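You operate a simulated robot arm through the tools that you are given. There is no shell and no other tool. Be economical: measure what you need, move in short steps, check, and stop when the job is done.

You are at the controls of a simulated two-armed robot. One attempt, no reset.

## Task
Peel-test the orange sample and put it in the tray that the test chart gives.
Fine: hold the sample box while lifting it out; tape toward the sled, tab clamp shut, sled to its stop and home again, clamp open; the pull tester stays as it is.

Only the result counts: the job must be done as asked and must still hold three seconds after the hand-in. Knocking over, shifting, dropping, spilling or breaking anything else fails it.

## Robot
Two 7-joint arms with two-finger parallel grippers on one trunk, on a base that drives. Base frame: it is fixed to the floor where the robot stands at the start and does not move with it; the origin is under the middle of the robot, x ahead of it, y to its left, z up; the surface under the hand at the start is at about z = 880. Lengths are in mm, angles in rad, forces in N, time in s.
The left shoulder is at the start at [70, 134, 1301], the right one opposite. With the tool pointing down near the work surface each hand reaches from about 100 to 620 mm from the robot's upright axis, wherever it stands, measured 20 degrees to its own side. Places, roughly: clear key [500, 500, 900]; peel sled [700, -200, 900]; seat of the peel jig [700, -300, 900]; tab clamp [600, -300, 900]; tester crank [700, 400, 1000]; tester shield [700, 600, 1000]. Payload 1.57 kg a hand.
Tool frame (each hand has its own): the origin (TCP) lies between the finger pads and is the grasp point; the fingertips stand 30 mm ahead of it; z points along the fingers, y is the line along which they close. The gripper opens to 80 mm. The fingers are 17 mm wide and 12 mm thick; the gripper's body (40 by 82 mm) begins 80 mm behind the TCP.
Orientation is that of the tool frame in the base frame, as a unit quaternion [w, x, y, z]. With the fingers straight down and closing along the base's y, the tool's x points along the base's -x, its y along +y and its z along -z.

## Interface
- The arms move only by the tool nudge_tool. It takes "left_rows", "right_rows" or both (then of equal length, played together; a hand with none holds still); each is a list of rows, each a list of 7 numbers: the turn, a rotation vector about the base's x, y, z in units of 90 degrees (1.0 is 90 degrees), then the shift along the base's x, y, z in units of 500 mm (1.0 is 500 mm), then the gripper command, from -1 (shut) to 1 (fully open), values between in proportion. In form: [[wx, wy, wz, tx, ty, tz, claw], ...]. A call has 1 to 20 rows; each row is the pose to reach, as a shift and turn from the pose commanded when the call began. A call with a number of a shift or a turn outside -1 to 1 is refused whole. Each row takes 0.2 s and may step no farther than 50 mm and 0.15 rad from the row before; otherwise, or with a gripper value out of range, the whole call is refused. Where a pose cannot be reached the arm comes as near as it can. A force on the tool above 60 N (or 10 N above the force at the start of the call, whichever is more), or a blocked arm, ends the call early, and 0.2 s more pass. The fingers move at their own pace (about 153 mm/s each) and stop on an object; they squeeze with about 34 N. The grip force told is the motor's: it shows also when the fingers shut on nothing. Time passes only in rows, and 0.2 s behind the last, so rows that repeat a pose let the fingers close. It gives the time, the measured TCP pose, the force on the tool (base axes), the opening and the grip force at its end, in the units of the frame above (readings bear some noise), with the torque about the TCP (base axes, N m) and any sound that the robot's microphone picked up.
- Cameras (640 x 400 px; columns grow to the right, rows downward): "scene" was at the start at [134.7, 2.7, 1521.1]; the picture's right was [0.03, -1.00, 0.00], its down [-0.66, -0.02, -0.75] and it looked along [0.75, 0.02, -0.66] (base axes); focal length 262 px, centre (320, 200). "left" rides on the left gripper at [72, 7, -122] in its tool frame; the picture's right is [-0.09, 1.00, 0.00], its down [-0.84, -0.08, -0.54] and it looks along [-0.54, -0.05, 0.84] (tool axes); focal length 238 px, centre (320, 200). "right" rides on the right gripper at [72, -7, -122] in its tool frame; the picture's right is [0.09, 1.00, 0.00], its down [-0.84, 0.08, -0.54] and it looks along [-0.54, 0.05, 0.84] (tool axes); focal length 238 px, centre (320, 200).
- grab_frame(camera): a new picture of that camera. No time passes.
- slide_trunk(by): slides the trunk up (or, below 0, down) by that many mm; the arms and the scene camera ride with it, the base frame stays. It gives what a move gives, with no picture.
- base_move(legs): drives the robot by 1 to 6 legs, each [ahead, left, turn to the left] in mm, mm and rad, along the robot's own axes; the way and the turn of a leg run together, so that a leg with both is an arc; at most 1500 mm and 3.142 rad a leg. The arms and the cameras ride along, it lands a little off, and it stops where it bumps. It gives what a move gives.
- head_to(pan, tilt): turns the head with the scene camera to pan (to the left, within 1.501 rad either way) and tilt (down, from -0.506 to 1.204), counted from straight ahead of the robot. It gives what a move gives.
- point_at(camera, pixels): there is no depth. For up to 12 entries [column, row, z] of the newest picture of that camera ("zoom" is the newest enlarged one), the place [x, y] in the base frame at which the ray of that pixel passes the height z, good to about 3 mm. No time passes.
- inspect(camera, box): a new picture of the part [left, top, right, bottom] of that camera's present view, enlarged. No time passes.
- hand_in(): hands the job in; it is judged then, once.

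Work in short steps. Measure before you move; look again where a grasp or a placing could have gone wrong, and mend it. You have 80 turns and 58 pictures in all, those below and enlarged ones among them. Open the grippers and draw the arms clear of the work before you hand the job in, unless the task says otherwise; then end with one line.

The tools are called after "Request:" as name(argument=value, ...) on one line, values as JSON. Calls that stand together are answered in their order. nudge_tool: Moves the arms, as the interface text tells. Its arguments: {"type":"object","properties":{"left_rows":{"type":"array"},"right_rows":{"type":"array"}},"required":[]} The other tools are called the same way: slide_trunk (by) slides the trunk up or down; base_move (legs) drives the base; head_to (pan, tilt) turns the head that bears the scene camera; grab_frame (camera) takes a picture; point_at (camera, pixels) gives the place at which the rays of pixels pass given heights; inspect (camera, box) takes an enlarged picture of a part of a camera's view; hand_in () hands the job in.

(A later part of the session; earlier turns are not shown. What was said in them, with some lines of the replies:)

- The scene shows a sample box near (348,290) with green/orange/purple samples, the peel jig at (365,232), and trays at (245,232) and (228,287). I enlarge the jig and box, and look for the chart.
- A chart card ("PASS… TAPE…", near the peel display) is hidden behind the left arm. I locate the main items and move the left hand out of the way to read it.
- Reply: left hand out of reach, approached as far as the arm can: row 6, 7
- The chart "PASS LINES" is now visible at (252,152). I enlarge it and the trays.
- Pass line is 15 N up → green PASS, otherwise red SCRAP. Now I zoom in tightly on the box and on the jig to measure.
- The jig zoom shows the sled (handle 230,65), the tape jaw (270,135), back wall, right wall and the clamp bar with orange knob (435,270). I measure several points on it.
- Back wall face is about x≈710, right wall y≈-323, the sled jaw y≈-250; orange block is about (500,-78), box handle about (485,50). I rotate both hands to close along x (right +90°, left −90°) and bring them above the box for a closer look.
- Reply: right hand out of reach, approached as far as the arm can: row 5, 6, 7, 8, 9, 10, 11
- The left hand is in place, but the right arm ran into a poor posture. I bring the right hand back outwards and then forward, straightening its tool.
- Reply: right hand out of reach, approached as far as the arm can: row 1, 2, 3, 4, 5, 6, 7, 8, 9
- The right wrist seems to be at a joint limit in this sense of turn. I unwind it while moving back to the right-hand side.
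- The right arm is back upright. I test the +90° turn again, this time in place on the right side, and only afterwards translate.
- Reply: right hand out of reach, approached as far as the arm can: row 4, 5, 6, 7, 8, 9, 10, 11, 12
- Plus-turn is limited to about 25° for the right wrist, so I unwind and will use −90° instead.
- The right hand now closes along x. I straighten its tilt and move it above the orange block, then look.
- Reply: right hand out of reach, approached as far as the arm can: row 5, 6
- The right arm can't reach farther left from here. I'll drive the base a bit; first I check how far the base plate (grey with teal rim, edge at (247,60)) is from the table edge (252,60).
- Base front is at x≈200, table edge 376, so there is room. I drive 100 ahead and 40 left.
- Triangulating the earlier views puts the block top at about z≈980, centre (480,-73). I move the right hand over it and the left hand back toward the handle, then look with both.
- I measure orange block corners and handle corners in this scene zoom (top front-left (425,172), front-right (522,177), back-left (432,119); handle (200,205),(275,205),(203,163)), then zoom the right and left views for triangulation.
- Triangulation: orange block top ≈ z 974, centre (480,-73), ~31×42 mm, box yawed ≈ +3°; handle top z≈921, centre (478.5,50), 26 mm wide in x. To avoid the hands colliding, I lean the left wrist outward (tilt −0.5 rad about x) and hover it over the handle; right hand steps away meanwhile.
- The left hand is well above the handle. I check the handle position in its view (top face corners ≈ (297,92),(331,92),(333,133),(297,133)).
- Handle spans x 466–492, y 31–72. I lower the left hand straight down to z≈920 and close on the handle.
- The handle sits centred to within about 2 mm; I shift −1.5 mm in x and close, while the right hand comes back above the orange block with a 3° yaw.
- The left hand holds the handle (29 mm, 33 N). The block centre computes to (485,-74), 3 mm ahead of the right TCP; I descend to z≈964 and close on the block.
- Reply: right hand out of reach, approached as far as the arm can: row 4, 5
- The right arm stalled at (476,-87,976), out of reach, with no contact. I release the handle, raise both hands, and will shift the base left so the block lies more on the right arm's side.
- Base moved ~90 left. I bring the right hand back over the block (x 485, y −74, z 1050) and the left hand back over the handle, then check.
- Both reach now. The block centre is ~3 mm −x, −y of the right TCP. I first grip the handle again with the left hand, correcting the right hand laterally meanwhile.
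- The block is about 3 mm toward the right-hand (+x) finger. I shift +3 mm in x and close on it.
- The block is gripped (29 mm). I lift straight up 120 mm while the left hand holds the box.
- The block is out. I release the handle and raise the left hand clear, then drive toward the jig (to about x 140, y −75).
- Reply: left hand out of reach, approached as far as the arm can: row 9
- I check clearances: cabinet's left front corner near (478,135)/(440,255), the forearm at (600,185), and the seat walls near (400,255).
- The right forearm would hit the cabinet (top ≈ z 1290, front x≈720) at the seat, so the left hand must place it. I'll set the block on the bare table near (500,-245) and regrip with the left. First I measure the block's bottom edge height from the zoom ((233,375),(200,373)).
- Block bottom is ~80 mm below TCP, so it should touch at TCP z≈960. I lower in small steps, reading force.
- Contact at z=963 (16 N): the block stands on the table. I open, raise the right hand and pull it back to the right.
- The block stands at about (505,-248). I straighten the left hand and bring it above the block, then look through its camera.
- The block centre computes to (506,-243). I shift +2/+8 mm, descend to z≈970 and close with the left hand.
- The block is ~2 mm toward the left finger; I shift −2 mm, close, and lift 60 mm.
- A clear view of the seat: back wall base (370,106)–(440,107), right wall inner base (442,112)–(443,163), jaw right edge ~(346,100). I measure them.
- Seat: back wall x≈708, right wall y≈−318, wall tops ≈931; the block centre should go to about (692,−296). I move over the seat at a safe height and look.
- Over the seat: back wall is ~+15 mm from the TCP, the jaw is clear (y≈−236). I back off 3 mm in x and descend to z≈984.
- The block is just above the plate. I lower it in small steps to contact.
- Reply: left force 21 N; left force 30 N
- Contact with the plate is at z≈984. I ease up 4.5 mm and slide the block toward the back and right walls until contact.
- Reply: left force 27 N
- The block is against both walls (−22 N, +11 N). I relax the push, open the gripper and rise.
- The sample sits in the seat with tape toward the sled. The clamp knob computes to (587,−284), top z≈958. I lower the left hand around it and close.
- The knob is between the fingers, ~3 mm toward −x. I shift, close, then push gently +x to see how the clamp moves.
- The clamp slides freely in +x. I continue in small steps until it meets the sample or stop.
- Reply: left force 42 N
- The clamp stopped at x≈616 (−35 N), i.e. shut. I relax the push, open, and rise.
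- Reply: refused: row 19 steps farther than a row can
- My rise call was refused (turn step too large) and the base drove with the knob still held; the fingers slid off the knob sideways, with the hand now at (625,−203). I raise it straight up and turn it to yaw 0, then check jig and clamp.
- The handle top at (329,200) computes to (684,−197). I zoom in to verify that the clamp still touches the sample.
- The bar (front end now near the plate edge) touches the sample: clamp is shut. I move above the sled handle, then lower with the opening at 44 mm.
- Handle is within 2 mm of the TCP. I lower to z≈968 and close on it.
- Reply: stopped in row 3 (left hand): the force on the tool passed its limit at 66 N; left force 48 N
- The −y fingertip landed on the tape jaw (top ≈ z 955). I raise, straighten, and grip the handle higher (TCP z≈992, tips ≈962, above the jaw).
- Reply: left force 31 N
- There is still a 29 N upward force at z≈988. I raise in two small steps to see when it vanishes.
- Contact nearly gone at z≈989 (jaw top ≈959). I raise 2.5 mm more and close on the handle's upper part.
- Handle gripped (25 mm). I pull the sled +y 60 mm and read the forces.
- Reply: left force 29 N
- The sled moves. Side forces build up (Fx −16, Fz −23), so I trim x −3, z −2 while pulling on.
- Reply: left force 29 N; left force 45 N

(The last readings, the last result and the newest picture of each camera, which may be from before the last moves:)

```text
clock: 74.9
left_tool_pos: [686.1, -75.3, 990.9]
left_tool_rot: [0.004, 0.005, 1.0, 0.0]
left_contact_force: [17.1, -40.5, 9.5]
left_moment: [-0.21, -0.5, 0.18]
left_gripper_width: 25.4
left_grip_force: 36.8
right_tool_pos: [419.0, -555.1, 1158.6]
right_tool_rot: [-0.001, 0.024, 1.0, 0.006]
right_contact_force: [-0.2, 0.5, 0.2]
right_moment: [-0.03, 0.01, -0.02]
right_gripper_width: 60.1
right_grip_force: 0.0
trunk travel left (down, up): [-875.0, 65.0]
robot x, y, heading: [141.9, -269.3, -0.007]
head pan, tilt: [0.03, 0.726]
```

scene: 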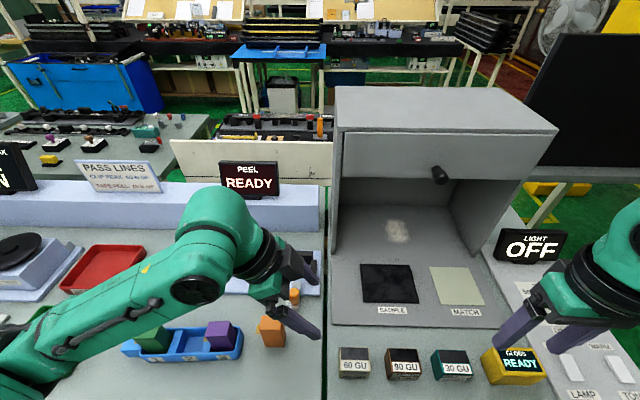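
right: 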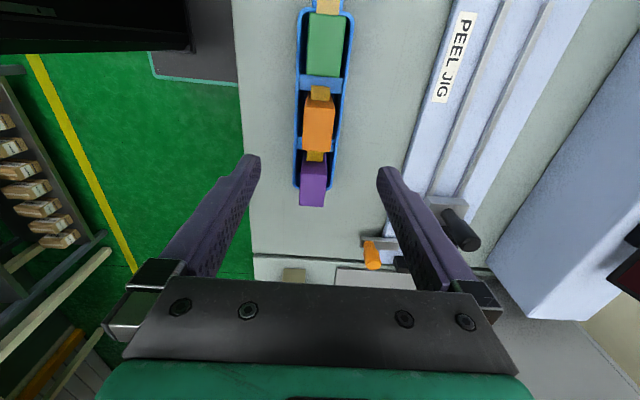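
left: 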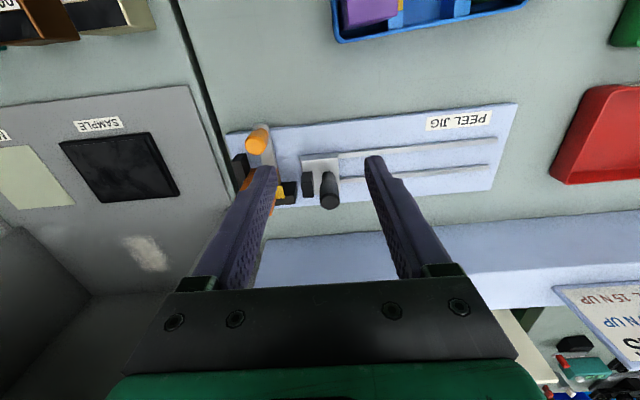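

The sled hit its stop at y≈−75 (−40 N). I read the display.

Request:
inspect(camera="scene", box=[160, 140, 360, 310])

```text
2.35 times, centred on (260, 225) of scene
```

zoom: 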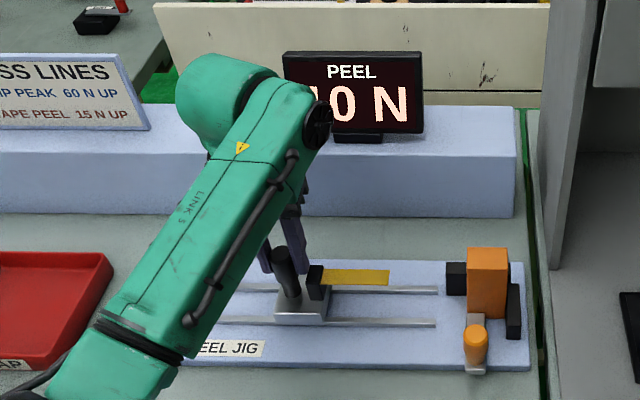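

The tape peeled; the display's first digit is partly hidden ("?0 N"). I push the sled back home first.

Request:
nudge_tool(left_rows=[[0, 0, 0, -0.006, -0.02, -0.002, -1], [0, 0, 0, -0.006, -0.045, -0.002, -1], [0, 0, 0, -0.005, -0.075, -0.002, -1], [0, 0, 0, -0.004, -0.105, -0.002, -1], [0, 0, 0, -0.003, -0.135, -0.002, -1], [0, 0, 0, -0.001, -0.165, 0, -1], [0, 0, 0, 0, -0.195, 0, -1], [0, 0, 0, 0.002, -0.22, 0, -1], [0, 0, 0, 0.003, -0.24, 0, -1], [0, 0, 0, 0.003, -0.255, 0, -1]])

Request:
nudge_tool(left_rows=[[0, 0, 0, 0, -0.008, 0, -1], [0, 0, 0, 0, -0.016, 0, -1], [0, 0, 0, 0, -0.022, 0, -1]])

```text
clock: 77.1
left_tool_pos: [685.3, -189.0, 992.1]
left_tool_rot: [0.003, 0.001, 1.0, 0.0]
left_contact_force: [14.7, 2.6, 21.5]
left_moment: [-0.84, -0.63, 0.13]
left_gripper_width: 25.0
left_grip_force: 36.6
right_tool_pos: [415.8, -544.3, 1160.5]
right_tool_rot: [-0.001, 0.022, 1.0, 0.001]
right_contact_force: [0.1, 0.6, 0.3]
right_moment: [0.01, 0.0, 0.0]
right_gripper_width: 60.0
right_grip_force: 0.1
trunk travel left (down, up): [-875.0, 65.0]
robot x, y, heading: [143.7, -270.1, 0.0]
head pan, tilt: [0.03, 0.726]
```

```text
clock: 77.9
left_tool_pos: [684.3, -196.3, 990.9]
left_tool_rot: [0.003, -0.001, 1.0, 0.0]
left_contact_force: [16.4, 8.7, 27.5]
left_moment: [-0.93, 0.5, -0.41]
left_gripper_width: 25.2
left_grip_force: 36.5
right_tool_pos: [416.5, -540.5, 1162.2]
right_tool_rot: [0.0, 0.022, 1.0, 0.0]
right_contact_force: [-0.3, 0.0, 0.9]
right_moment: [0.0, -0.04, 0.03]
right_gripper_width: 60.0
right_grip_force: 0.0
trunk travel left (down, up): [-875.0, 65.0]
robot x, y, heading: [137.9, -270.9, -0.003]
head pan, tilt: [0.03, 0.726]
```

Near home (y≈−196, 9 N). I push a little more to be sure of the home stop.

Request:
nudge_tool(left_rows=[[0, 0, 0, 0, -0.006, 0.003, -1], [0, 0, 0, 0, -0.012, 0.003, -1]])

```text
clock: 78.5
left_tool_pos: [684.1, -196.6, 993.0]
left_tool_rot: [0.002, -0.002, 1.0, 0.0]
left_contact_force: [11.1, 21.0, 17.0]
left_moment: [-0.98, -0.48, -0.24]
left_gripper_width: 25.3
left_grip_force: 36.8
right_tool_pos: [416.8, -537.2, 1163.8]
right_tool_rot: [-0.001, 0.022, 1.0, -0.002]
right_contact_force: [-0.8, 0.1, 0.1]
right_moment: [0.02, 0.01, 0.0]
right_gripper_width: 60.0
right_grip_force: 0.0
trunk travel left (down, up): [-875.0, 65.0]
robot x, y, heading: [139.7, -268.2, -0.006]
head pan, tilt: [0.03, 0.726]
```

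The sled is home (21 N against the stop). I relax, release the handle, rise, and turn the left hand back to −90°.

Request:
nudge_tool(left_rows=[[0, 0, 0, 0.002, 0.01, 0, -1], [0, 0, 0, 0.002, 0.01, 0.002, -0.2], [0, 0, 0, 0.002, 0.01, 0.004, 0.1], [0, 0, 0, 0.002, 0.01, 0.05, 0.1], [0, 0, 0, 0.002, 0.01, 0.12, 0.1], [0, 0, 0, 0.0, 0.01, 0.2, 0.3], [0, 0, -0.09, -0.03, 0.01, 0.24, 0.3], [0, 0, -0.18, -0.06, 0.01, 0.26, 0.3], [0, 0, -0.27, -0.09, 0.01, 0.26, 0.3], [0, 0, -0.36, -0.12, 0.01, 0.26, 0.3], [0, 0, -0.45, -0.14, 0.01, 0.26, 0.3], [0, 0, -0.54, -0.14, 0.01, 0.26, 0.3], [0, 0, -0.63, -0.14, 0.01, 0.26, 0.3], [0, 0, -0.72, -0.14, 0.01, 0.26, 0.3], [0, 0, -0.81, -0.14, 0.01, 0.26, 0.3], [0, 0, -0.9, -0.14, 0.01, 0.26, 0.3], [0, 0, -0.99, -0.14, 0.01, 0.26, 0.3]])

```text
clock: 82.1
left_tool_pos: [683.1, -199.3, 1066.5]
left_tool_rot: [-0.003, 0.698, 0.716, 0.002]
left_contact_force: [-0.1, -0.4, 0.8]
left_moment: [0.01, -0.01, 0.01]
left_gripper_width: 52.1
left_grip_force: 0.2
left hand out of reach, approached as far as the arm can: row 6, 7, 8, 9, 10, 11, 12, 13, 14, 15, 16, 17
right_tool_pos: [417.4, -542.8, 1161.5]
right_tool_rot: [0.0, 0.021, 1.0, 0.0]
right_contact_force: [-0.3, 0.3, 0.6]
right_moment: [0.01, 0.0, -0.02]
right_gripper_width: 59.8
right_grip_force: 0.0
trunk travel left (down, up): [-875.0, 65.0]
robot x, y, heading: [141.6, -267.7, 0.003]
head pan, tilt: [0.03, 0.726]
```

The hand stalled high at (683,−199,1066), clear of everything. I bring it back in x, then drive 90 right.

Request:
nudge_tool(left_rows=[[0, 0, -0.016, -0.05, 0, 0, 0.3], [0, 0, -0.016, -0.1, 0, 0, 0.3], [0, 0, -0.016, -0.146, 0, 0.03, 0.3]])

```text
clock: 83.1
left_tool_pos: [669.4, -182.0, 1045.6]
left_tool_rot: [-0.003, 0.696, 0.718, 0.018]
left_contact_force: [0.1, -0.3, -0.4]
left_moment: [0.0, -0.02, -0.01]
left_gripper_width: 51.9
left_grip_force: 0.0
left hand out of reach, approached as far as the arm can: row 1, 2, 3
right_tool_pos: [416.6, -543.6, 1162.0]
right_tool_rot: [-0.001, 0.022, 1.0, 0.0]
right_contact_force: [0.4, 0.3, -0.1]
right_moment: [0.03, 0.0, -0.01]
right_gripper_width: 59.9
right_grip_force: 0.2
trunk travel left (down, up): [-875.0, 65.0]
robot x, y, heading: [139.8, -271.8, -0.002]
head pan, tilt: [0.03, 0.726]
stopped in row 3 (left hand): the arm was blocked; the commanded pose is now the measured one
```

The arm is wound into a bad posture again. I turn it back to yaw 0 at this spot, rising slightly.

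Request:
nudge_tool(left_rows=[[0, 0, 0.09, 0, 0, 0.01, 0.3], [0, 0, 0.18, 0, 0, 0.02, 0.3], [0, 0, 0.27, 0, 0, 0.04, 0.3], [0, 0, 0.36, 0, 0, 0.05, 0.3], [0, 0, 0.45, -0.02, 0, 0.06, 0.3], [0, 0, 0.54, -0.04, 0, 0.06, 0.3], [0, 0, 0.63, -0.06, 0, 0.06, 0.3], [0, 0, 0.72, -0.08, 0, 0.06, 0.3], [0, 0, 0.81, -0.1, 0, 0.06, 0.3], [0, 0, 0.9, -0.12, 0, 0.06, 0.3], [0, 0, 0.97, -0.14, 0, 0.06, 0.3]])

```text
clock: 85.7
left_tool_pos: [652.5, -145.5, 1019.6]
left_tool_rot: [0.001, -0.022, 0.999, 0.041]
left_contact_force: [0.3, -0.4, 0.2]
left_moment: [0.01, 0.0, 0.01]
left_gripper_width: 51.8
left_grip_force: 0.1
left hand out of reach, approached as far as the arm can: row 3, 4, 5, 6, 7, 8, 9, 10, 11
right_tool_pos: [415.4, -542.4, 1161.6]
right_tool_rot: [-0.001, 0.022, 1.0, 0.001]
right_contact_force: [-0.3, 0.7, -0.3]
right_moment: [-0.01, -0.03, 0.04]
right_gripper_width: 59.9
right_grip_force: 0.1
trunk travel left (down, up): [-875.0, 65.0]
robot x, y, heading: [141.6, -270.5, -0.002]
head pan, tilt: [0.03, 0.726]
stopped in row 11 (left hand): the arm was blocked; the commanded pose is now the measured one
```

Still wedged, at (652,−145,1020). I look at the whole scene (also to read the display).

Request:
grab_frame(camera="scene")

```text
3 pictures are left
```

scene: 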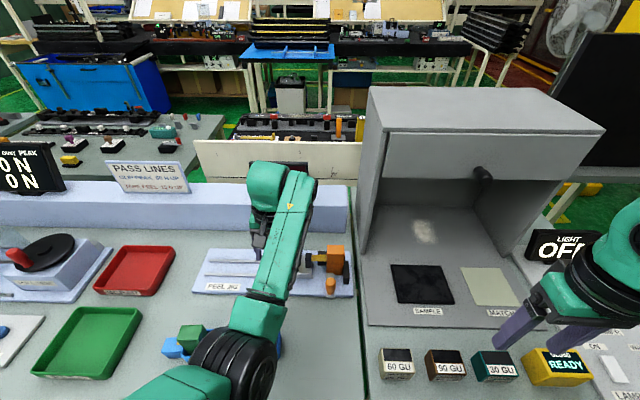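

The forearm posture has the elbow inward. I command the hand back to the pose that worked before (590,−200,1120, yaw 0) with the tilt fixed.

Request:
nudge_tool(left_rows=[[0, 0, 0, 0, 0, 0.02, 0.3], [-0.02, 0, -0.01, 0, -0.01, 0.05, 0.3], [-0.035, 0, -0.02, -0.02, -0.03, 0.09, 0.3], [-0.052, 0.001, -0.028, -0.05, -0.05, 0.13, 0.3], [-0.052, 0.001, -0.028, -0.09, -0.08, 0.17, 0.3], [-0.052, 0.001, -0.028, -0.125, -0.11, 0.2, 0.3]])

```text
clock: 87.1
left_tool_pos: [670.6, -181.8, 1049.8]
left_tool_rot: [0.009, -0.017, 1.0, 0.009]
left_contact_force: [-0.2, -0.5, 0.3]
left_moment: [0.02, -0.01, 0.01]
left_gripper_width: 51.9
left_grip_force: 0.0
left hand out of reach, approached as far as the arm can: row 2, 3, 4, 5, 6
right_tool_pos: [415.7, -543.5, 1161.5]
right_tool_rot: [-0.001, 0.022, 1.0, 0.001]
right_contact_force: [0.6, 0.9, 0.7]
right_moment: [0.03, 0.03, -0.01]
right_gripper_width: 59.7
right_grip_force: 0.1
trunk travel left (down, up): [-875.0, 65.0]
robot x, y, heading: [144.0, -270.9, -0.007]
head pan, tilt: [0.03, 0.726]
```

The shoulder–wrist distance can't shrink in this elbow posture. I sweep the hand out to the left (+y) at this height so that the elbow can swing outward.

Request:
nudge_tool(left_rows=[[0, 0, 0, 0.005, 0.08, 0.01, 0.3], [0, 0, 0, 0, 0.17, 0.02, 0.3], [0, 0, 0, -0.02, 0.26, 0.03, 0.3], [0, 0, 0, -0.05, 0.35, 0.04, 0.3], [0, 0, 0, -0.09, 0.43, 0.05, 0.3], [0, 0, 0, -0.14, 0.5, 0.06, 0.3]])

```text
clock: 88.5
left_tool_pos: [589.7, 47.6, 1074.0]
left_tool_rot: [0.0, 0.002, 1.0, -0.002]
left_contact_force: [-0.4, 0.5, -0.4]
left_moment: [-0.04, 0.01, 0.0]
left_gripper_width: 52.1
left_grip_force: 0.1
right_tool_pos: [415.4, -542.2, 1161.7]
right_tool_rot: [0.0, 0.021, 1.0, 0.0]
right_contact_force: [-0.1, -0.8, -0.5]
right_moment: [0.02, -0.02, 0.05]
right_gripper_width: 60.0
right_grip_force: 0.0
trunk travel left (down, up): [-875.0, 65.0]
robot x, y, heading: [144.7, -268.7, -0.005]
head pan, tilt: [0.03, 0.726]
```

Free again. I retract to about (490,0,1130) and rotate to −90° there.

Request:
nudge_tool(left_rows=[[0, 0, 0, -0.06, -0.01, 0.04, 0.3], [0, 0, 0, -0.12, -0.02, 0.08, 0.3], [0, 0, 0, -0.2, -0.02, 0.11, 0.3], [0, 0, -0.09, -0.2, -0.02, 0.11, 0.3], [0, 0, -0.18, -0.2, -0.02, 0.11, 0.3], [0, 0, -0.27, -0.2, -0.02, 0.11, 0.3], [0, 0, -0.36, -0.2, -0.02, 0.11, 0.3], [0, 0, -0.45, -0.2, -0.02, 0.11, 0.3], [0, 0, -0.54, -0.2, -0.02, 0.11, 0.3], [0, 0, -0.63, -0.2, -0.02, 0.11, 0.3], [0, 0, -0.72, -0.2, -0.02, 0.11, 0.3], [0, 0, -0.81, -0.2, -0.02, 0.11, 0.3], [0, 0, -0.9, -0.2, -0.02, 0.11, 0.3], [0, 0, -1, -0.2, -0.02, 0.11, 0.3]])

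```text
refused: row 14 steps farther than a row can; nothing moved
```

The last turn step was too big (0.157 rad); I use 0.99 instead.

Request:
nudge_tool(left_rows=[[0, 0, 0, -0.06, -0.01, 0.04, 0.3], [0, 0, 0, -0.12, -0.02, 0.08, 0.3], [0, 0, 0, -0.2, -0.02, 0.11, 0.3], [0, 0, -0.09, -0.2, -0.02, 0.11, 0.3], [0, 0, -0.18, -0.2, -0.02, 0.11, 0.3], [0, 0, -0.27, -0.2, -0.02, 0.11, 0.3], [0, 0, -0.36, -0.2, -0.02, 0.11, 0.3], [0, 0, -0.45, -0.2, -0.02, 0.11, 0.3], [0, 0, -0.54, -0.2, -0.02, 0.11, 0.3], [0, 0, -0.63, -0.2, -0.02, 0.11, 0.3], [0, 0, -0.72, -0.2, -0.02, 0.11, 0.3], [0, 0, -0.81, -0.2, -0.02, 0.11, 0.3], [0, 0, -0.9, -0.2, -0.02, 0.11, 0.3], [0, 0, -0.99, -0.2, -0.02, 0.11, 0.3]])

```text
clock: 91.5
left_tool_pos: [524.2, 95.8, 1107.5]
left_tool_rot: [-0.002, 0.703, 0.711, 0.0]
left_contact_force: [-0.4, -0.7, -0.4]
left_moment: [-0.02, 0.04, -0.01]
left_gripper_width: 52.4
left_grip_force: 0.1
left hand out of reach, approached as far as the arm can: row 1, 2, 3, 4, 5, 6, 7, 8, 9, 10, 11, 12, 13, 14
right_tool_pos: [415.6, -542.2, 1162.2]
right_tool_rot: [0.0, 0.023, 1.0, 0.001]
right_contact_force: [-0.2, 0.7, 0.0]
right_moment: [-0.04, 0.01, 0.02]
right_gripper_width: 60.1
right_grip_force: 0.0
trunk travel left (down, up): [-875.0, 65.0]
robot x, y, heading: [141.9, -273.9, -0.005]
head pan, tilt: [0.03, 0.726]
```

The hand is at −90° and free at (524,96,1107). I sweep it forward and right to about (600,−70,1080), checking reach.

Request:
nudge_tool(left_rows=[[0, 0, -0.004, 0.04, -0.06, -0.01, 0.3], [0, 0, -0.008, 0.08, -0.13, -0.02, 0.3], [0, 0, -0.008, 0.11, -0.2, -0.03, 0.3], [0, 0, -0.008, 0.13, -0.27, -0.04, 0.3], [0, 0, -0.008, 0.152, -0.332, -0.054, 0.3]])

```text
clock: 92.7
left_tool_pos: [642.7, -38.6, 1051.1]
left_tool_rot: [0.0, 0.699, 0.715, 0.008]
left_contact_force: [0.8, -1.3, 0.0]
left_moment: [0.04, 0.02, 0.01]
left_gripper_width: 51.8
left_grip_force: 0.0
left hand out of reach, approached as far as the arm can: row 1, 2, 3, 4, 5
right_tool_pos: [416.6, -544.1, 1161.2]
right_tool_rot: [-0.001, 0.023, 1.0, 0.001]
right_contact_force: [-0.3, 0.4, -0.1]
right_moment: [-0.01, 0.03, 0.01]
right_gripper_width: 59.8
right_grip_force: 0.0
trunk travel left (down, up): [-875.0, 65.0]
robot x, y, heading: [141.2, -271.3, -0.004]
head pan, tilt: [0.03, 0.726]
```

In this posture the arm has a minimum radius (~445 mm from the shoulder). I back the base 50 mm and shift 87 right so the clamp and seat lie in its workable range.

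Request:
base_move(legs=[[-50, -87, 0]])

Request:
nudge_tool(left_rows=[[0, 0, -0.005, 0.01, -0.06, 0.01, 0.3], [0, 0, -0.01, 0.02, -0.12, 0.02, 0.3], [0, 0, -0.013, 0.03, -0.2, 0.03, 0.3], [0, 0, -0.013, 0.03, -0.26, 0.03, 0.3]])

```text
clock: 93.8
left_tool_pos: [591.6, -121.4, 1044.9]
left_tool_rot: [-0.005, 0.701, 0.713, 0.008]
left_contact_force: [0.0, 0.6, -0.4]
left_moment: [-0.03, 0.0, -0.02]
left_gripper_width: 52.2
left_grip_force: 0.0
right_tool_pos: [366.9, -625.9, 1162.6]
right_tool_rot: [-0.002, 0.023, 1.0, -0.001]
right_contact_force: [0.4, 0.6, -0.4]
right_moment: [-0.02, 0.04, 0.02]
right_gripper_width: 59.8
right_grip_force: 0.1
trunk travel left (down, up): [-875.0, 65.0]
robot x, y, heading: [89.9, -355.6, -0.0]
head pan, tilt: [0.03, 0.726]
```

```text
clock: 94.8
left_tool_pos: [624.5, -236.4, 1057.7]
left_tool_rot: [-0.003, 0.699, 0.714, 0.02]
left_contact_force: [0.1, -0.5, -0.2]
left_moment: [0.04, 0.0, 0.04]
left_gripper_width: 52.2
left_grip_force: 0.1
left hand out of reach, approached as far as the arm can: row 1, 2, 3, 4
right_tool_pos: [365.9, -630.4, 1162.0]
right_tool_rot: [0.0, 0.022, 1.0, 0.001]
right_contact_force: [0.6, -0.3, -0.4]
right_moment: [-0.01, -0.02, 0.0]
right_gripper_width: 60.1
right_grip_force: 0.0
trunk travel left (down, up): [-875.0, 65.0]
robot x, y, heading: [93.2, -351.3, -0.002]
head pan, tilt: [0.03, 0.726]
```

I back up 25 mm more, then move over the clamp knob (616,−286), straighten, and descend to z≈940 with 52 mm opening.

Request:
base_move(legs=[[-25, 0, 0]])

Request:
nudge_tool(left_rows=[[-0.01, 0.007, -0.007, 0.01, -0.04, 0, 0.3], [-0.021, 0.015, -0.0135, 0.025, -0.08, -0.01, 0.3], [-0.021, 0.015, -0.0135, 0.034, -0.1, -0.05, 0.3], [-0.021, 0.015, -0.0135, 0.034, -0.1, -0.1, 0.3]])

Request:
inspect(camera="left", box=[200, 60, 480, 240])

```text
clock: 95.7
left_tool_pos: [603.2, -234.1, 1050.5]
left_tool_rot: [-0.009, 0.701, 0.713, 0.017]
left_contact_force: [0.4, -0.1, 0.3]
left_moment: [-0.02, 0.02, 0.0]
left_gripper_width: 52.0
left_grip_force: 0.2
right_tool_pos: [347.0, -628.9, 1159.9]
right_tool_rot: [-0.004, 0.022, 1.0, 0.001]
right_contact_force: [-0.5, -1.0, -0.8]
right_moment: [0.04, 0.03, 0.02]
right_gripper_width: 60.0
right_grip_force: 0.1
trunk travel left (down, up): [-875.0, 65.0]
robot x, y, heading: [65.9, -353.6, 0.003]
head pan, tilt: [0.03, 0.726]
```

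```text
clock: 96.7
left_tool_pos: [613.8, -285.5, 1002.5]
left_tool_rot: [-0.004, 0.71, 0.704, 0.0]
left_contact_force: [0.3, -1.1, 0.7]
left_moment: [-0.02, -0.04, 0.02]
left_gripper_width: 52.1
left_grip_force: 0.1
right_tool_pos: [339.1, -628.5, 1162.5]
right_tool_rot: [0.0, 0.024, 1.0, 0.0]
right_contact_force: [-0.2, 0.5, -0.7]
right_moment: [0.01, -0.01, -0.01]
right_gripper_width: 60.1
right_grip_force: 0.1
trunk travel left (down, up): [-875.0, 65.0]
robot x, y, heading: [64.9, -353.9, -0.005]
head pan, tilt: [0.03, 0.726]
```

```text
2.22 times, centred on (340, 150) of left
```

zoom: 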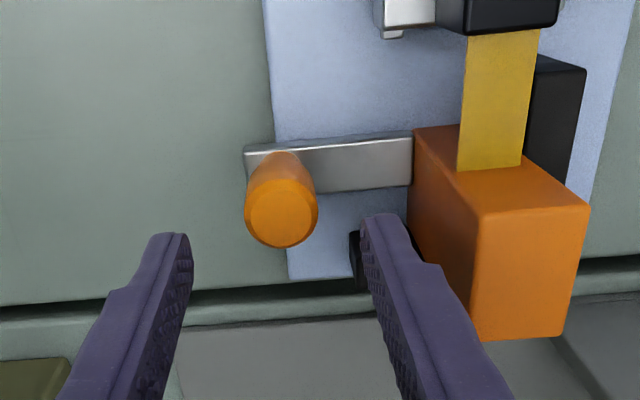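

Clamp and sample clearly visible; knob centre computes to (610,−281). I lower onto it and close, then pull back −x ~33 mm.

Request:
nudge_tool(left_rows=[[0, 0, 0, -0.008, 0.01, -0.05, 0.3], [0, 0, 0, -0.008, 0.01, -0.1, 0.3], [0, 0, 0, -0.008, 0.01, -0.126, 0.3], [0, 0, 0, -0.008, 0.01, -0.126, 0], [0, 0, 0, -0.008, 0.01, -0.126, -0.5], [0, 0, 0, -0.008, 0.01, -0.126, -1], [0, 0, 0, -0.008, 0.01, -0.126, -1]])

Request:
nudge_tool(left_rows=[[0, 0, 0, -0.012, 0, 0, -1], [0, 0, 0, -0.024, 0, 0, -1], [0, 0, 0, -0.036, 0, 0, -1], [0, 0, 0, -0.048, 0, 0, -1], [0, 0, 0, -0.058, 0, 0, -1], [0, 0, 0, -0.066, 0, 0, -1]])

```text
clock: 98.3
left_tool_pos: [612.8, -280.8, 939.4]
left_tool_rot: [-0.004, 0.709, 0.705, -0.001]
left_contact_force: [0.2, -1.2, -4.1]
left_moment: [-0.26, -1.24, 0.0]
left_gripper_width: 25.3
left_grip_force: 36.6
right_tool_pos: [340.9, -629.0, 1161.1]
right_tool_rot: [-0.002, 0.022, 1.0, 0.001]
right_contact_force: [0.2, -0.9, -0.6]
right_moment: [0.02, -0.01, -0.01]
right_gripper_width: 60.1
right_grip_force: 0.0
trunk travel left (down, up): [-875.0, 65.0]
robot x, y, heading: [68.6, -356.4, -0.001]
head pan, tilt: [0.03, 0.726]
```

```text
clock: 99.7
left_tool_pos: [585.6, -280.7, 941.2]
left_tool_rot: [-0.003, 0.709, 0.705, 0.001]
left_contact_force: [22.5, -2.3, 1.5]
left_moment: [0.11, -0.92, 0.03]
left_gripper_width: 25.4
left_grip_force: 36.7
right_tool_pos: [346.3, -630.7, 1159.3]
right_tool_rot: [-0.003, 0.023, 1.0, 0.001]
right_contact_force: [0.0, 0.5, -0.1]
right_moment: [0.0, -0.01, -0.01]
right_gripper_width: 60.3
right_grip_force: 0.0
trunk travel left (down, up): [-875.0, 65.0]
robot x, y, heading: [64.7, -360.4, -0.005]
head pan, tilt: [0.03, 0.726]
```

The clamp is open (stop felt, +22 N). I release the knob and rise; the base then moves 45 mm ahead to reach the seat.

Request:
nudge_tool(left_rows=[[0, 0, 0, 0.007, 0, 0, -1], [0, 0, 0, 0.007, 0, 0, 0], [0, 0, 0, 0.007, 0, 0, 0.3], [0, 0, 0, 0.007, 0, 0.06, 0.3], [0, 0, 0, 0.007, 0, 0.14, 0.3], [0, 0, 0, 0.007, 0, 0.22, 0.3], [0, 0, 0, 0.03, 0, 0.27, 0.3]])

Request:
base_move(legs=[[45, 0, 0]])

```text
clock: 101.3
left_tool_pos: [607.2, -272.5, 1063.3]
left_tool_rot: [-0.008, 0.705, 0.709, 0.002]
left_contact_force: [-0.2, -0.2, 0.6]
left_moment: [0.01, 0.0, -0.04]
left_gripper_width: 52.0
left_grip_force: 0.1
left hand out of reach, approached as far as the arm can: row 6, 7
right_tool_pos: [341.4, -629.8, 1161.2]
right_tool_rot: [-0.001, 0.022, 1.0, 0.001]
right_contact_force: [-0.9, -0.5, -1.0]
right_moment: [0.01, -0.04, 0.01]
right_gripper_width: 59.9
right_grip_force: 0.0
trunk travel left (down, up): [-875.0, 65.0]
robot x, y, heading: [63.6, -356.5, -0.003]
head pan, tilt: [0.03, 0.726]
```

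```text
clock: 102.2
left_tool_pos: [644.2, -273.0, 1070.2]
left_tool_rot: [-0.003, 0.705, 0.709, 0.006]
left_contact_force: [-1.3, 0.1, 0.1]
left_moment: [0.01, -0.03, -0.01]
left_gripper_width: 52.0
left_grip_force: 0.1
right_tool_pos: [376.9, -629.4, 1164.2]
right_tool_rot: [0.004, 0.023, 1.0, 0.001]
right_contact_force: [-0.8, 0.2, -0.3]
right_moment: [-0.02, -0.06, 0.02]
right_gripper_width: 60.0
right_grip_force: 0.0
trunk travel left (down, up): [-875.0, 65.0]
robot x, y, heading: [109.7, -357.3, -0.005]
head pan, tilt: [0.03, 0.726]
```

Now at about (648,−273,1068). I move over the sample to (688,−292), z≈1030, and read the display at this point.

Request:
nudge_tool(left_rows=[[0.005, 0.003, -0.004, 0.03, -0.015, 0, 0.3], [0.005, 0.003, -0.004, 0.06, -0.03, 0, 0.3], [0.005, 0.003, -0.004, 0.08, -0.038, -0.04, 0.3], [0.005, 0.003, -0.004, 0.08, -0.038, -0.076, 0.3]])

Request:
grab_frame(camera="scene")

```text
clock: 103.2
left_tool_pos: [694.7, -292.3, 1028.3]
left_tool_rot: [-0.011, 0.706, 0.708, 0.003]
left_contact_force: [-0.1, 0.4, -0.1]
left_moment: [0.04, 0.06, 0.03]
left_gripper_width: 51.8
left_grip_force: 0.0
right_tool_pos: [385.0, -630.2, 1161.0]
right_tool_rot: [0.0, 0.023, 1.0, 0.001]
right_contact_force: [-0.6, -0.1, -0.4]
right_moment: [-0.02, 0.01, 0.0]
right_gripper_width: 59.9
right_grip_force: 0.1
trunk travel left (down, up): [-875.0, 65.0]
robot x, y, heading: [111.0, -355.4, -0.004]
head pan, tilt: [0.03, 0.726]
```

```text
1 pictures are left
```

scene: 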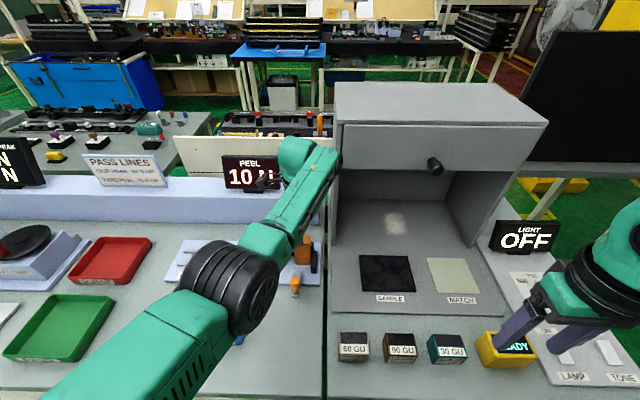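

The display reads "10 N" (< 15 N) → SCRAP, the red tray. I correct x by −6 mm and tilt, descend to z≈984 and close on the sample.

Request:
nudge_tool(left_rows=[[-0.004, -0.006, 0, -0.006, 0, 0, 0.3], [-0.007, -0.0126, -0.001, -0.012, 0, -0.02, 0.3], [-0.007, -0.0126, -0.001, -0.012, 0, -0.06, 0.3], [-0.007, -0.0126, -0.001, -0.012, 0, -0.088, 0.3], [-0.007, -0.0126, -0.001, -0.012, 0, -0.088, 0.3]])

```text
clock: 104.4
left_tool_pos: [686.3, -293.6, 984.3]
left_tool_rot: [0.0, 0.707, 0.707, 0.007]
left_contact_force: [-0.9, 0.2, 0.7]
left_moment: [0.02, -0.01, 0.02]
left_gripper_width: 52.2
left_grip_force: 0.1
right_tool_pos: [385.7, -628.7, 1162.1]
right_tool_rot: [-0.001, 0.023, 1.0, 0.001]
right_contact_force: [0.2, -0.9, 0.3]
right_moment: [0.02, 0.02, 0.02]
right_gripper_width: 60.0
right_grip_force: 0.1
trunk travel left (down, up): [-875.0, 65.0]
robot x, y, heading: [109.5, -356.6, -0.004]
head pan, tilt: [0.03, 0.726]
```

No contact, well placed at (686,−294,984). I close and then lift.

Request:
nudge_tool(left_rows=[[0, 0, 0, 0, 0, 0, 0], [0, 0, 0, 0, 0, 0, -0.2], [0, 0, 0, 0, 0, 0, -0.6], [0, 0, 0, 0, 0, 0, -1], [0, 0, 0, 0, 0, 0, -1], [0, 0, 0, -0.002, 0.002, 0.01, -1], [0, 0, 0, -0.004, 0.004, 0.03, -1], [0, 0, 0, -0.004, 0.004, 0.07, -1], [0, 0, 0, -0.004, 0.004, 0.12, -1], [0, 0, 0, -0.004, 0.004, 0.17, -1], [0, 0, 0, -0.004, 0.004, 0.2, -1]])

```text
clock: 106.8
left_tool_pos: [681.7, -291.5, 1083.6]
left_tool_rot: [0.001, 0.707, 0.707, 0.007]
left_contact_force: [0.0, -0.4, 0.3]
left_moment: [0.01, 0.04, -0.01]
left_gripper_width: 29.0
left_grip_force: 34.1
right_tool_pos: [385.3, -630.6, 1161.5]
right_tool_rot: [-0.001, 0.023, 1.0, 0.001]
right_contact_force: [-0.3, 0.2, -0.7]
right_moment: [-0.02, 0.01, -0.01]
right_gripper_width: 59.9
right_grip_force: 0.1
trunk travel left (down, up): [-875.0, 65.0]
robot x, y, heading: [111.5, -357.5, -0.003]
head pan, tilt: [0.03, 0.726]
```

Sample lifted (29 mm grip). The sled handle lies in the sideways path, so I drive back 70, left 547, then forward 70 to bring it over the red tray at about (687,258).

Request:
base_move(legs=[[-70, 0, 0], [0, 547, 0], [70, 0, 0]])

```text
clock: 111.1
left_tool_pos: [679.2, 247.8, 1087.5]
left_tool_rot: [0.003, 0.708, 0.706, 0.009]
left_contact_force: [-0.5, 0.2, 0.4]
left_moment: [0.0, -0.04, 0.01]
left_gripper_width: 29.1
left_grip_force: 34.4
right_tool_pos: [380.9, -88.1, 1163.1]
right_tool_rot: [0.002, 0.024, 1.0, 0.001]
right_contact_force: [0.1, 0.7, 0.1]
right_moment: [0.0, -0.02, -0.02]
right_gripper_width: 59.9
right_grip_force: 0.0
trunk travel left (down, up): [-875.0, 65.0]
robot x, y, heading: [114.3, 185.9, -0.004]
head pan, tilt: [0.03, 0.726]
```

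At (679,248,1087). I shift y +8 mm, lower to z≈1015 and use the last picture to check the tray underneath.

Request:
nudge_tool(left_rows=[[0, 0, 0, 0.008, 0.016, -0.04, -1], [0, 0, 0, 0.01, 0.016, -0.09, -1], [0, 0, 0, 0.01, 0.016, -0.145, -1]])

Request:
grab_frame(camera="left")

```text
clock: 111.9
left_tool_pos: [691.1, 255.5, 1010.6]
left_tool_rot: [0.0, 0.709, 0.705, 0.006]
left_contact_force: [-0.3, 0.4, -0.7]
left_moment: [-0.02, -0.02, -0.01]
left_gripper_width: 29.3
left_grip_force: 34.4
right_tool_pos: [390.4, -89.3, 1160.5]
right_tool_rot: [-0.001, 0.024, 1.0, 0.0]
right_contact_force: [-0.5, 0.6, 0.7]
right_moment: [0.01, -0.02, -0.03]
right_gripper_width: 59.8
right_grip_force: 0.1
trunk travel left (down, up): [-875.0, 65.0]
robot x, y, heading: [112.3, 185.0, -0.006]
head pan, tilt: [0.03, 0.726]
```

```text
0 pictures are left
```

left: 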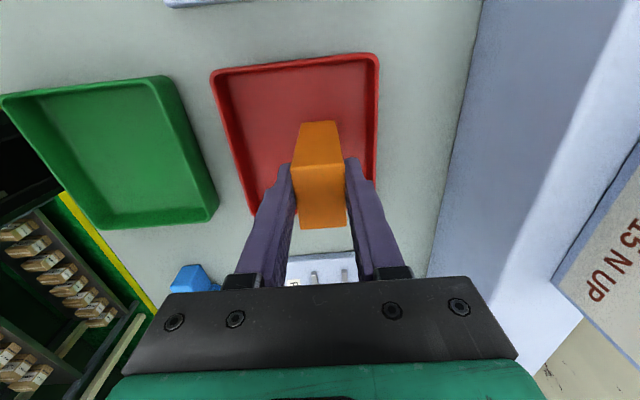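

The red tray is under the sample with wide margins (x≈605–745, y≈167–318). I centre by −10/−8 mm and lower to contact.

Request:
nudge_tool(left_rows=[[0, 0, 0, -0.01, -0.008, -0.02, -1], [0, 0, 0, -0.02, -0.016, -0.045, -1], [0, 0, 0, -0.02, -0.016, -0.055, -1]])

Request:
nudge_tool(left_rows=[[0, 0, 0, 0, 0, -0.005, -1], [0, 0, 0, 0, 0, -0.009, -1]])

```text
clock: 112.7
left_tool_pos: [680.6, 248.1, 983.5]
left_tool_rot: [0.0, 0.709, 0.705, 0.006]
left_contact_force: [0.7, 0.4, 0.0]
left_moment: [-0.02, 0.02, -0.01]
left_gripper_width: 29.3
left_grip_force: 34.4
right_tool_pos: [388.8, -88.1, 1161.4]
right_tool_rot: [-0.002, 0.025, 1.0, 0.001]
right_contact_force: [0.1, 0.3, -0.3]
right_moment: [0.0, 0.03, 0.03]
right_gripper_width: 60.1
right_grip_force: 0.0
trunk travel left (down, up): [-875.0, 65.0]
robot x, y, heading: [116.5, 183.0, -0.007]
head pan, tilt: [0.03, 0.726]
```

```text
clock: 113.3
left_tool_pos: [681.0, 247.8, 980.0]
left_tool_rot: [0.001, 0.709, 0.705, 0.007]
left_contact_force: [-0.5, -0.5, -0.1]
left_moment: [0.01, 0.01, -0.01]
left_gripper_width: 29.1
left_grip_force: 34.6
right_tool_pos: [386.9, -88.2, 1161.8]
right_tool_rot: [-0.001, 0.024, 1.0, 0.0]
right_contact_force: [-0.3, 0.5, 0.3]
right_moment: [-0.02, 0.0, -0.03]
right_gripper_width: 59.9
right_grip_force: 0.1
trunk travel left (down, up): [-875.0, 65.0]
robot x, y, heading: [108.7, 184.3, -0.006]
head pan, tilt: [0.03, 0.726]
```

No contact yet at z≈980; I go down further in 2 mm steps.

Request:
nudge_tool(left_rows=[[0, 0, 0, 0, 0, -0.003, -1], [0, 0, 0, 0, 0, -0.006, -1]])

Request:
nudge_tool(left_rows=[[0, 0, 0, 0, 0, -0.002, -1], [0, 0, 0, 0, 0, -0.004, -1]])

```text
clock: 113.9
left_tool_pos: [681.4, 247.9, 975.4]
left_tool_rot: [0.0, 0.709, 0.706, 0.007]
left_contact_force: [0.0, 1.3, -0.6]
left_moment: [0.0, -0.01, -0.01]
left_gripper_width: 29.0
left_grip_force: 33.9
right_tool_pos: [388.7, -87.9, 1161.4]
right_tool_rot: [-0.001, 0.024, 1.0, 0.0]
right_contact_force: [0.5, 0.3, -0.4]
right_moment: [0.0, 0.01, 0.0]
right_gripper_width: 60.1
right_grip_force: 0.1
trunk travel left (down, up): [-875.0, 65.0]
robot x, y, heading: [114.5, 185.0, -0.006]
head pan, tilt: [0.03, 0.726]
```

```text
clock: 114.5
left_tool_pos: [680.5, 247.5, 974.6]
left_tool_rot: [0.001, 0.709, 0.705, 0.007]
left_contact_force: [0.7, -0.6, 4.4]
left_moment: [-0.05, 0.04, -0.02]
left_gripper_width: 29.3
left_grip_force: 34.4
right_tool_pos: [387.4, -89.2, 1162.2]
right_tool_rot: [0.0, 0.025, 1.0, 0.002]
right_contact_force: [-0.2, -0.2, -0.2]
right_moment: [0.01, 0.0, 0.0]
right_gripper_width: 60.2
right_grip_force: 0.0
trunk travel left (down, up): [-875.0, 65.0]
robot x, y, heading: [118.0, 186.7, -0.01]
head pan, tilt: [0.03, 0.726]
5 turns are left
```

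Contact (4.4 N) on the tray floor. I open the gripper and rise straight up.

Request:
nudge_tool(left_rows=[[0, 0, 0, 0, 0, 0, -0.2], [0, 0, 0, 0, 0, 0, 0.1], [0, 0, 0, 0, 0, 0, 0.3], [0, 0, 0, 0, 0, 0.0, 0.4], [0, 0, 0, 0, 0, 0.05, 0.4], [0, 0, 0, 0, 0, 0.11, 0.4], [0, 0, 0, 0, 0, 0.17, 0.4], [0, 0, 0, 0, 0, 0.21, 0.4]])

```text
clock: 116.3
left_tool_pos: [681.2, 247.7, 1078.0]
left_tool_rot: [0.001, 0.708, 0.706, 0.008]
left_contact_force: [-0.5, 0.5, 0.7]
left_moment: [0.0, 0.01, 0.0]
left_gripper_width: 56.2
left_grip_force: 0.0
right_tool_pos: [387.7, -88.1, 1160.2]
right_tool_rot: [-0.001, 0.024, 1.0, 0.001]
right_contact_force: [0.3, -0.2, 0.1]
right_moment: [-0.01, 0.0, -0.02]
right_gripper_width: 60.1
right_grip_force: 0.1
trunk travel left (down, up): [-875.0, 65.0]
robot x, y, heading: [114.5, 185.3, -0.01]
head pan, tilt: [0.03, 0.726]
4 turns are left
```

The hand is empty and above the sample. I back the robot off 150 mm to draw the arms clear.

Request:
base_move(legs=[[-150, 0, 0]])

```text
clock: 117.7
left_tool_pos: [534.0, 249.2, 1076.8]
left_tool_rot: [0.0, 0.709, 0.705, 0.006]
left_contact_force: [0.6, 0.6, -0.2]
left_moment: [-0.01, 0.02, 0.01]
left_gripper_width: 56.0
left_grip_force: 0.2
right_tool_pos: [240.3, -87.8, 1160.1]
right_tool_rot: [-0.002, 0.024, 1.0, 0.001]
right_contact_force: [-0.7, -0.1, -0.5]
right_moment: [-0.02, 0.04, 0.0]
right_gripper_width: 60.0
right_grip_force: 0.1
trunk travel left (down, up): [-875.0, 65.0]
robot x, y, heading: [-36.6, 189.8, -0.005]
head pan, tilt: [0.03, 0.726]
3 turns are left
```

Both hands are open and clear; I hand in.

Request:
hand_in()

```text
The job is handed in.
```

I peel-tested the orange sample; it read 10 N, below the 15 N pass line, so I put it in the red SCRAP tray. The sled is home, the clamp is open and the pull tester was not touched. On the way, one base move dragged the shut gripper sideways off the clamp knob, and a fingertip pressed on the sled's tape jaw (66 N). A later picture showed the clamp still shut and the sample in place. I had no pictures left to check the sample in the tray after release.
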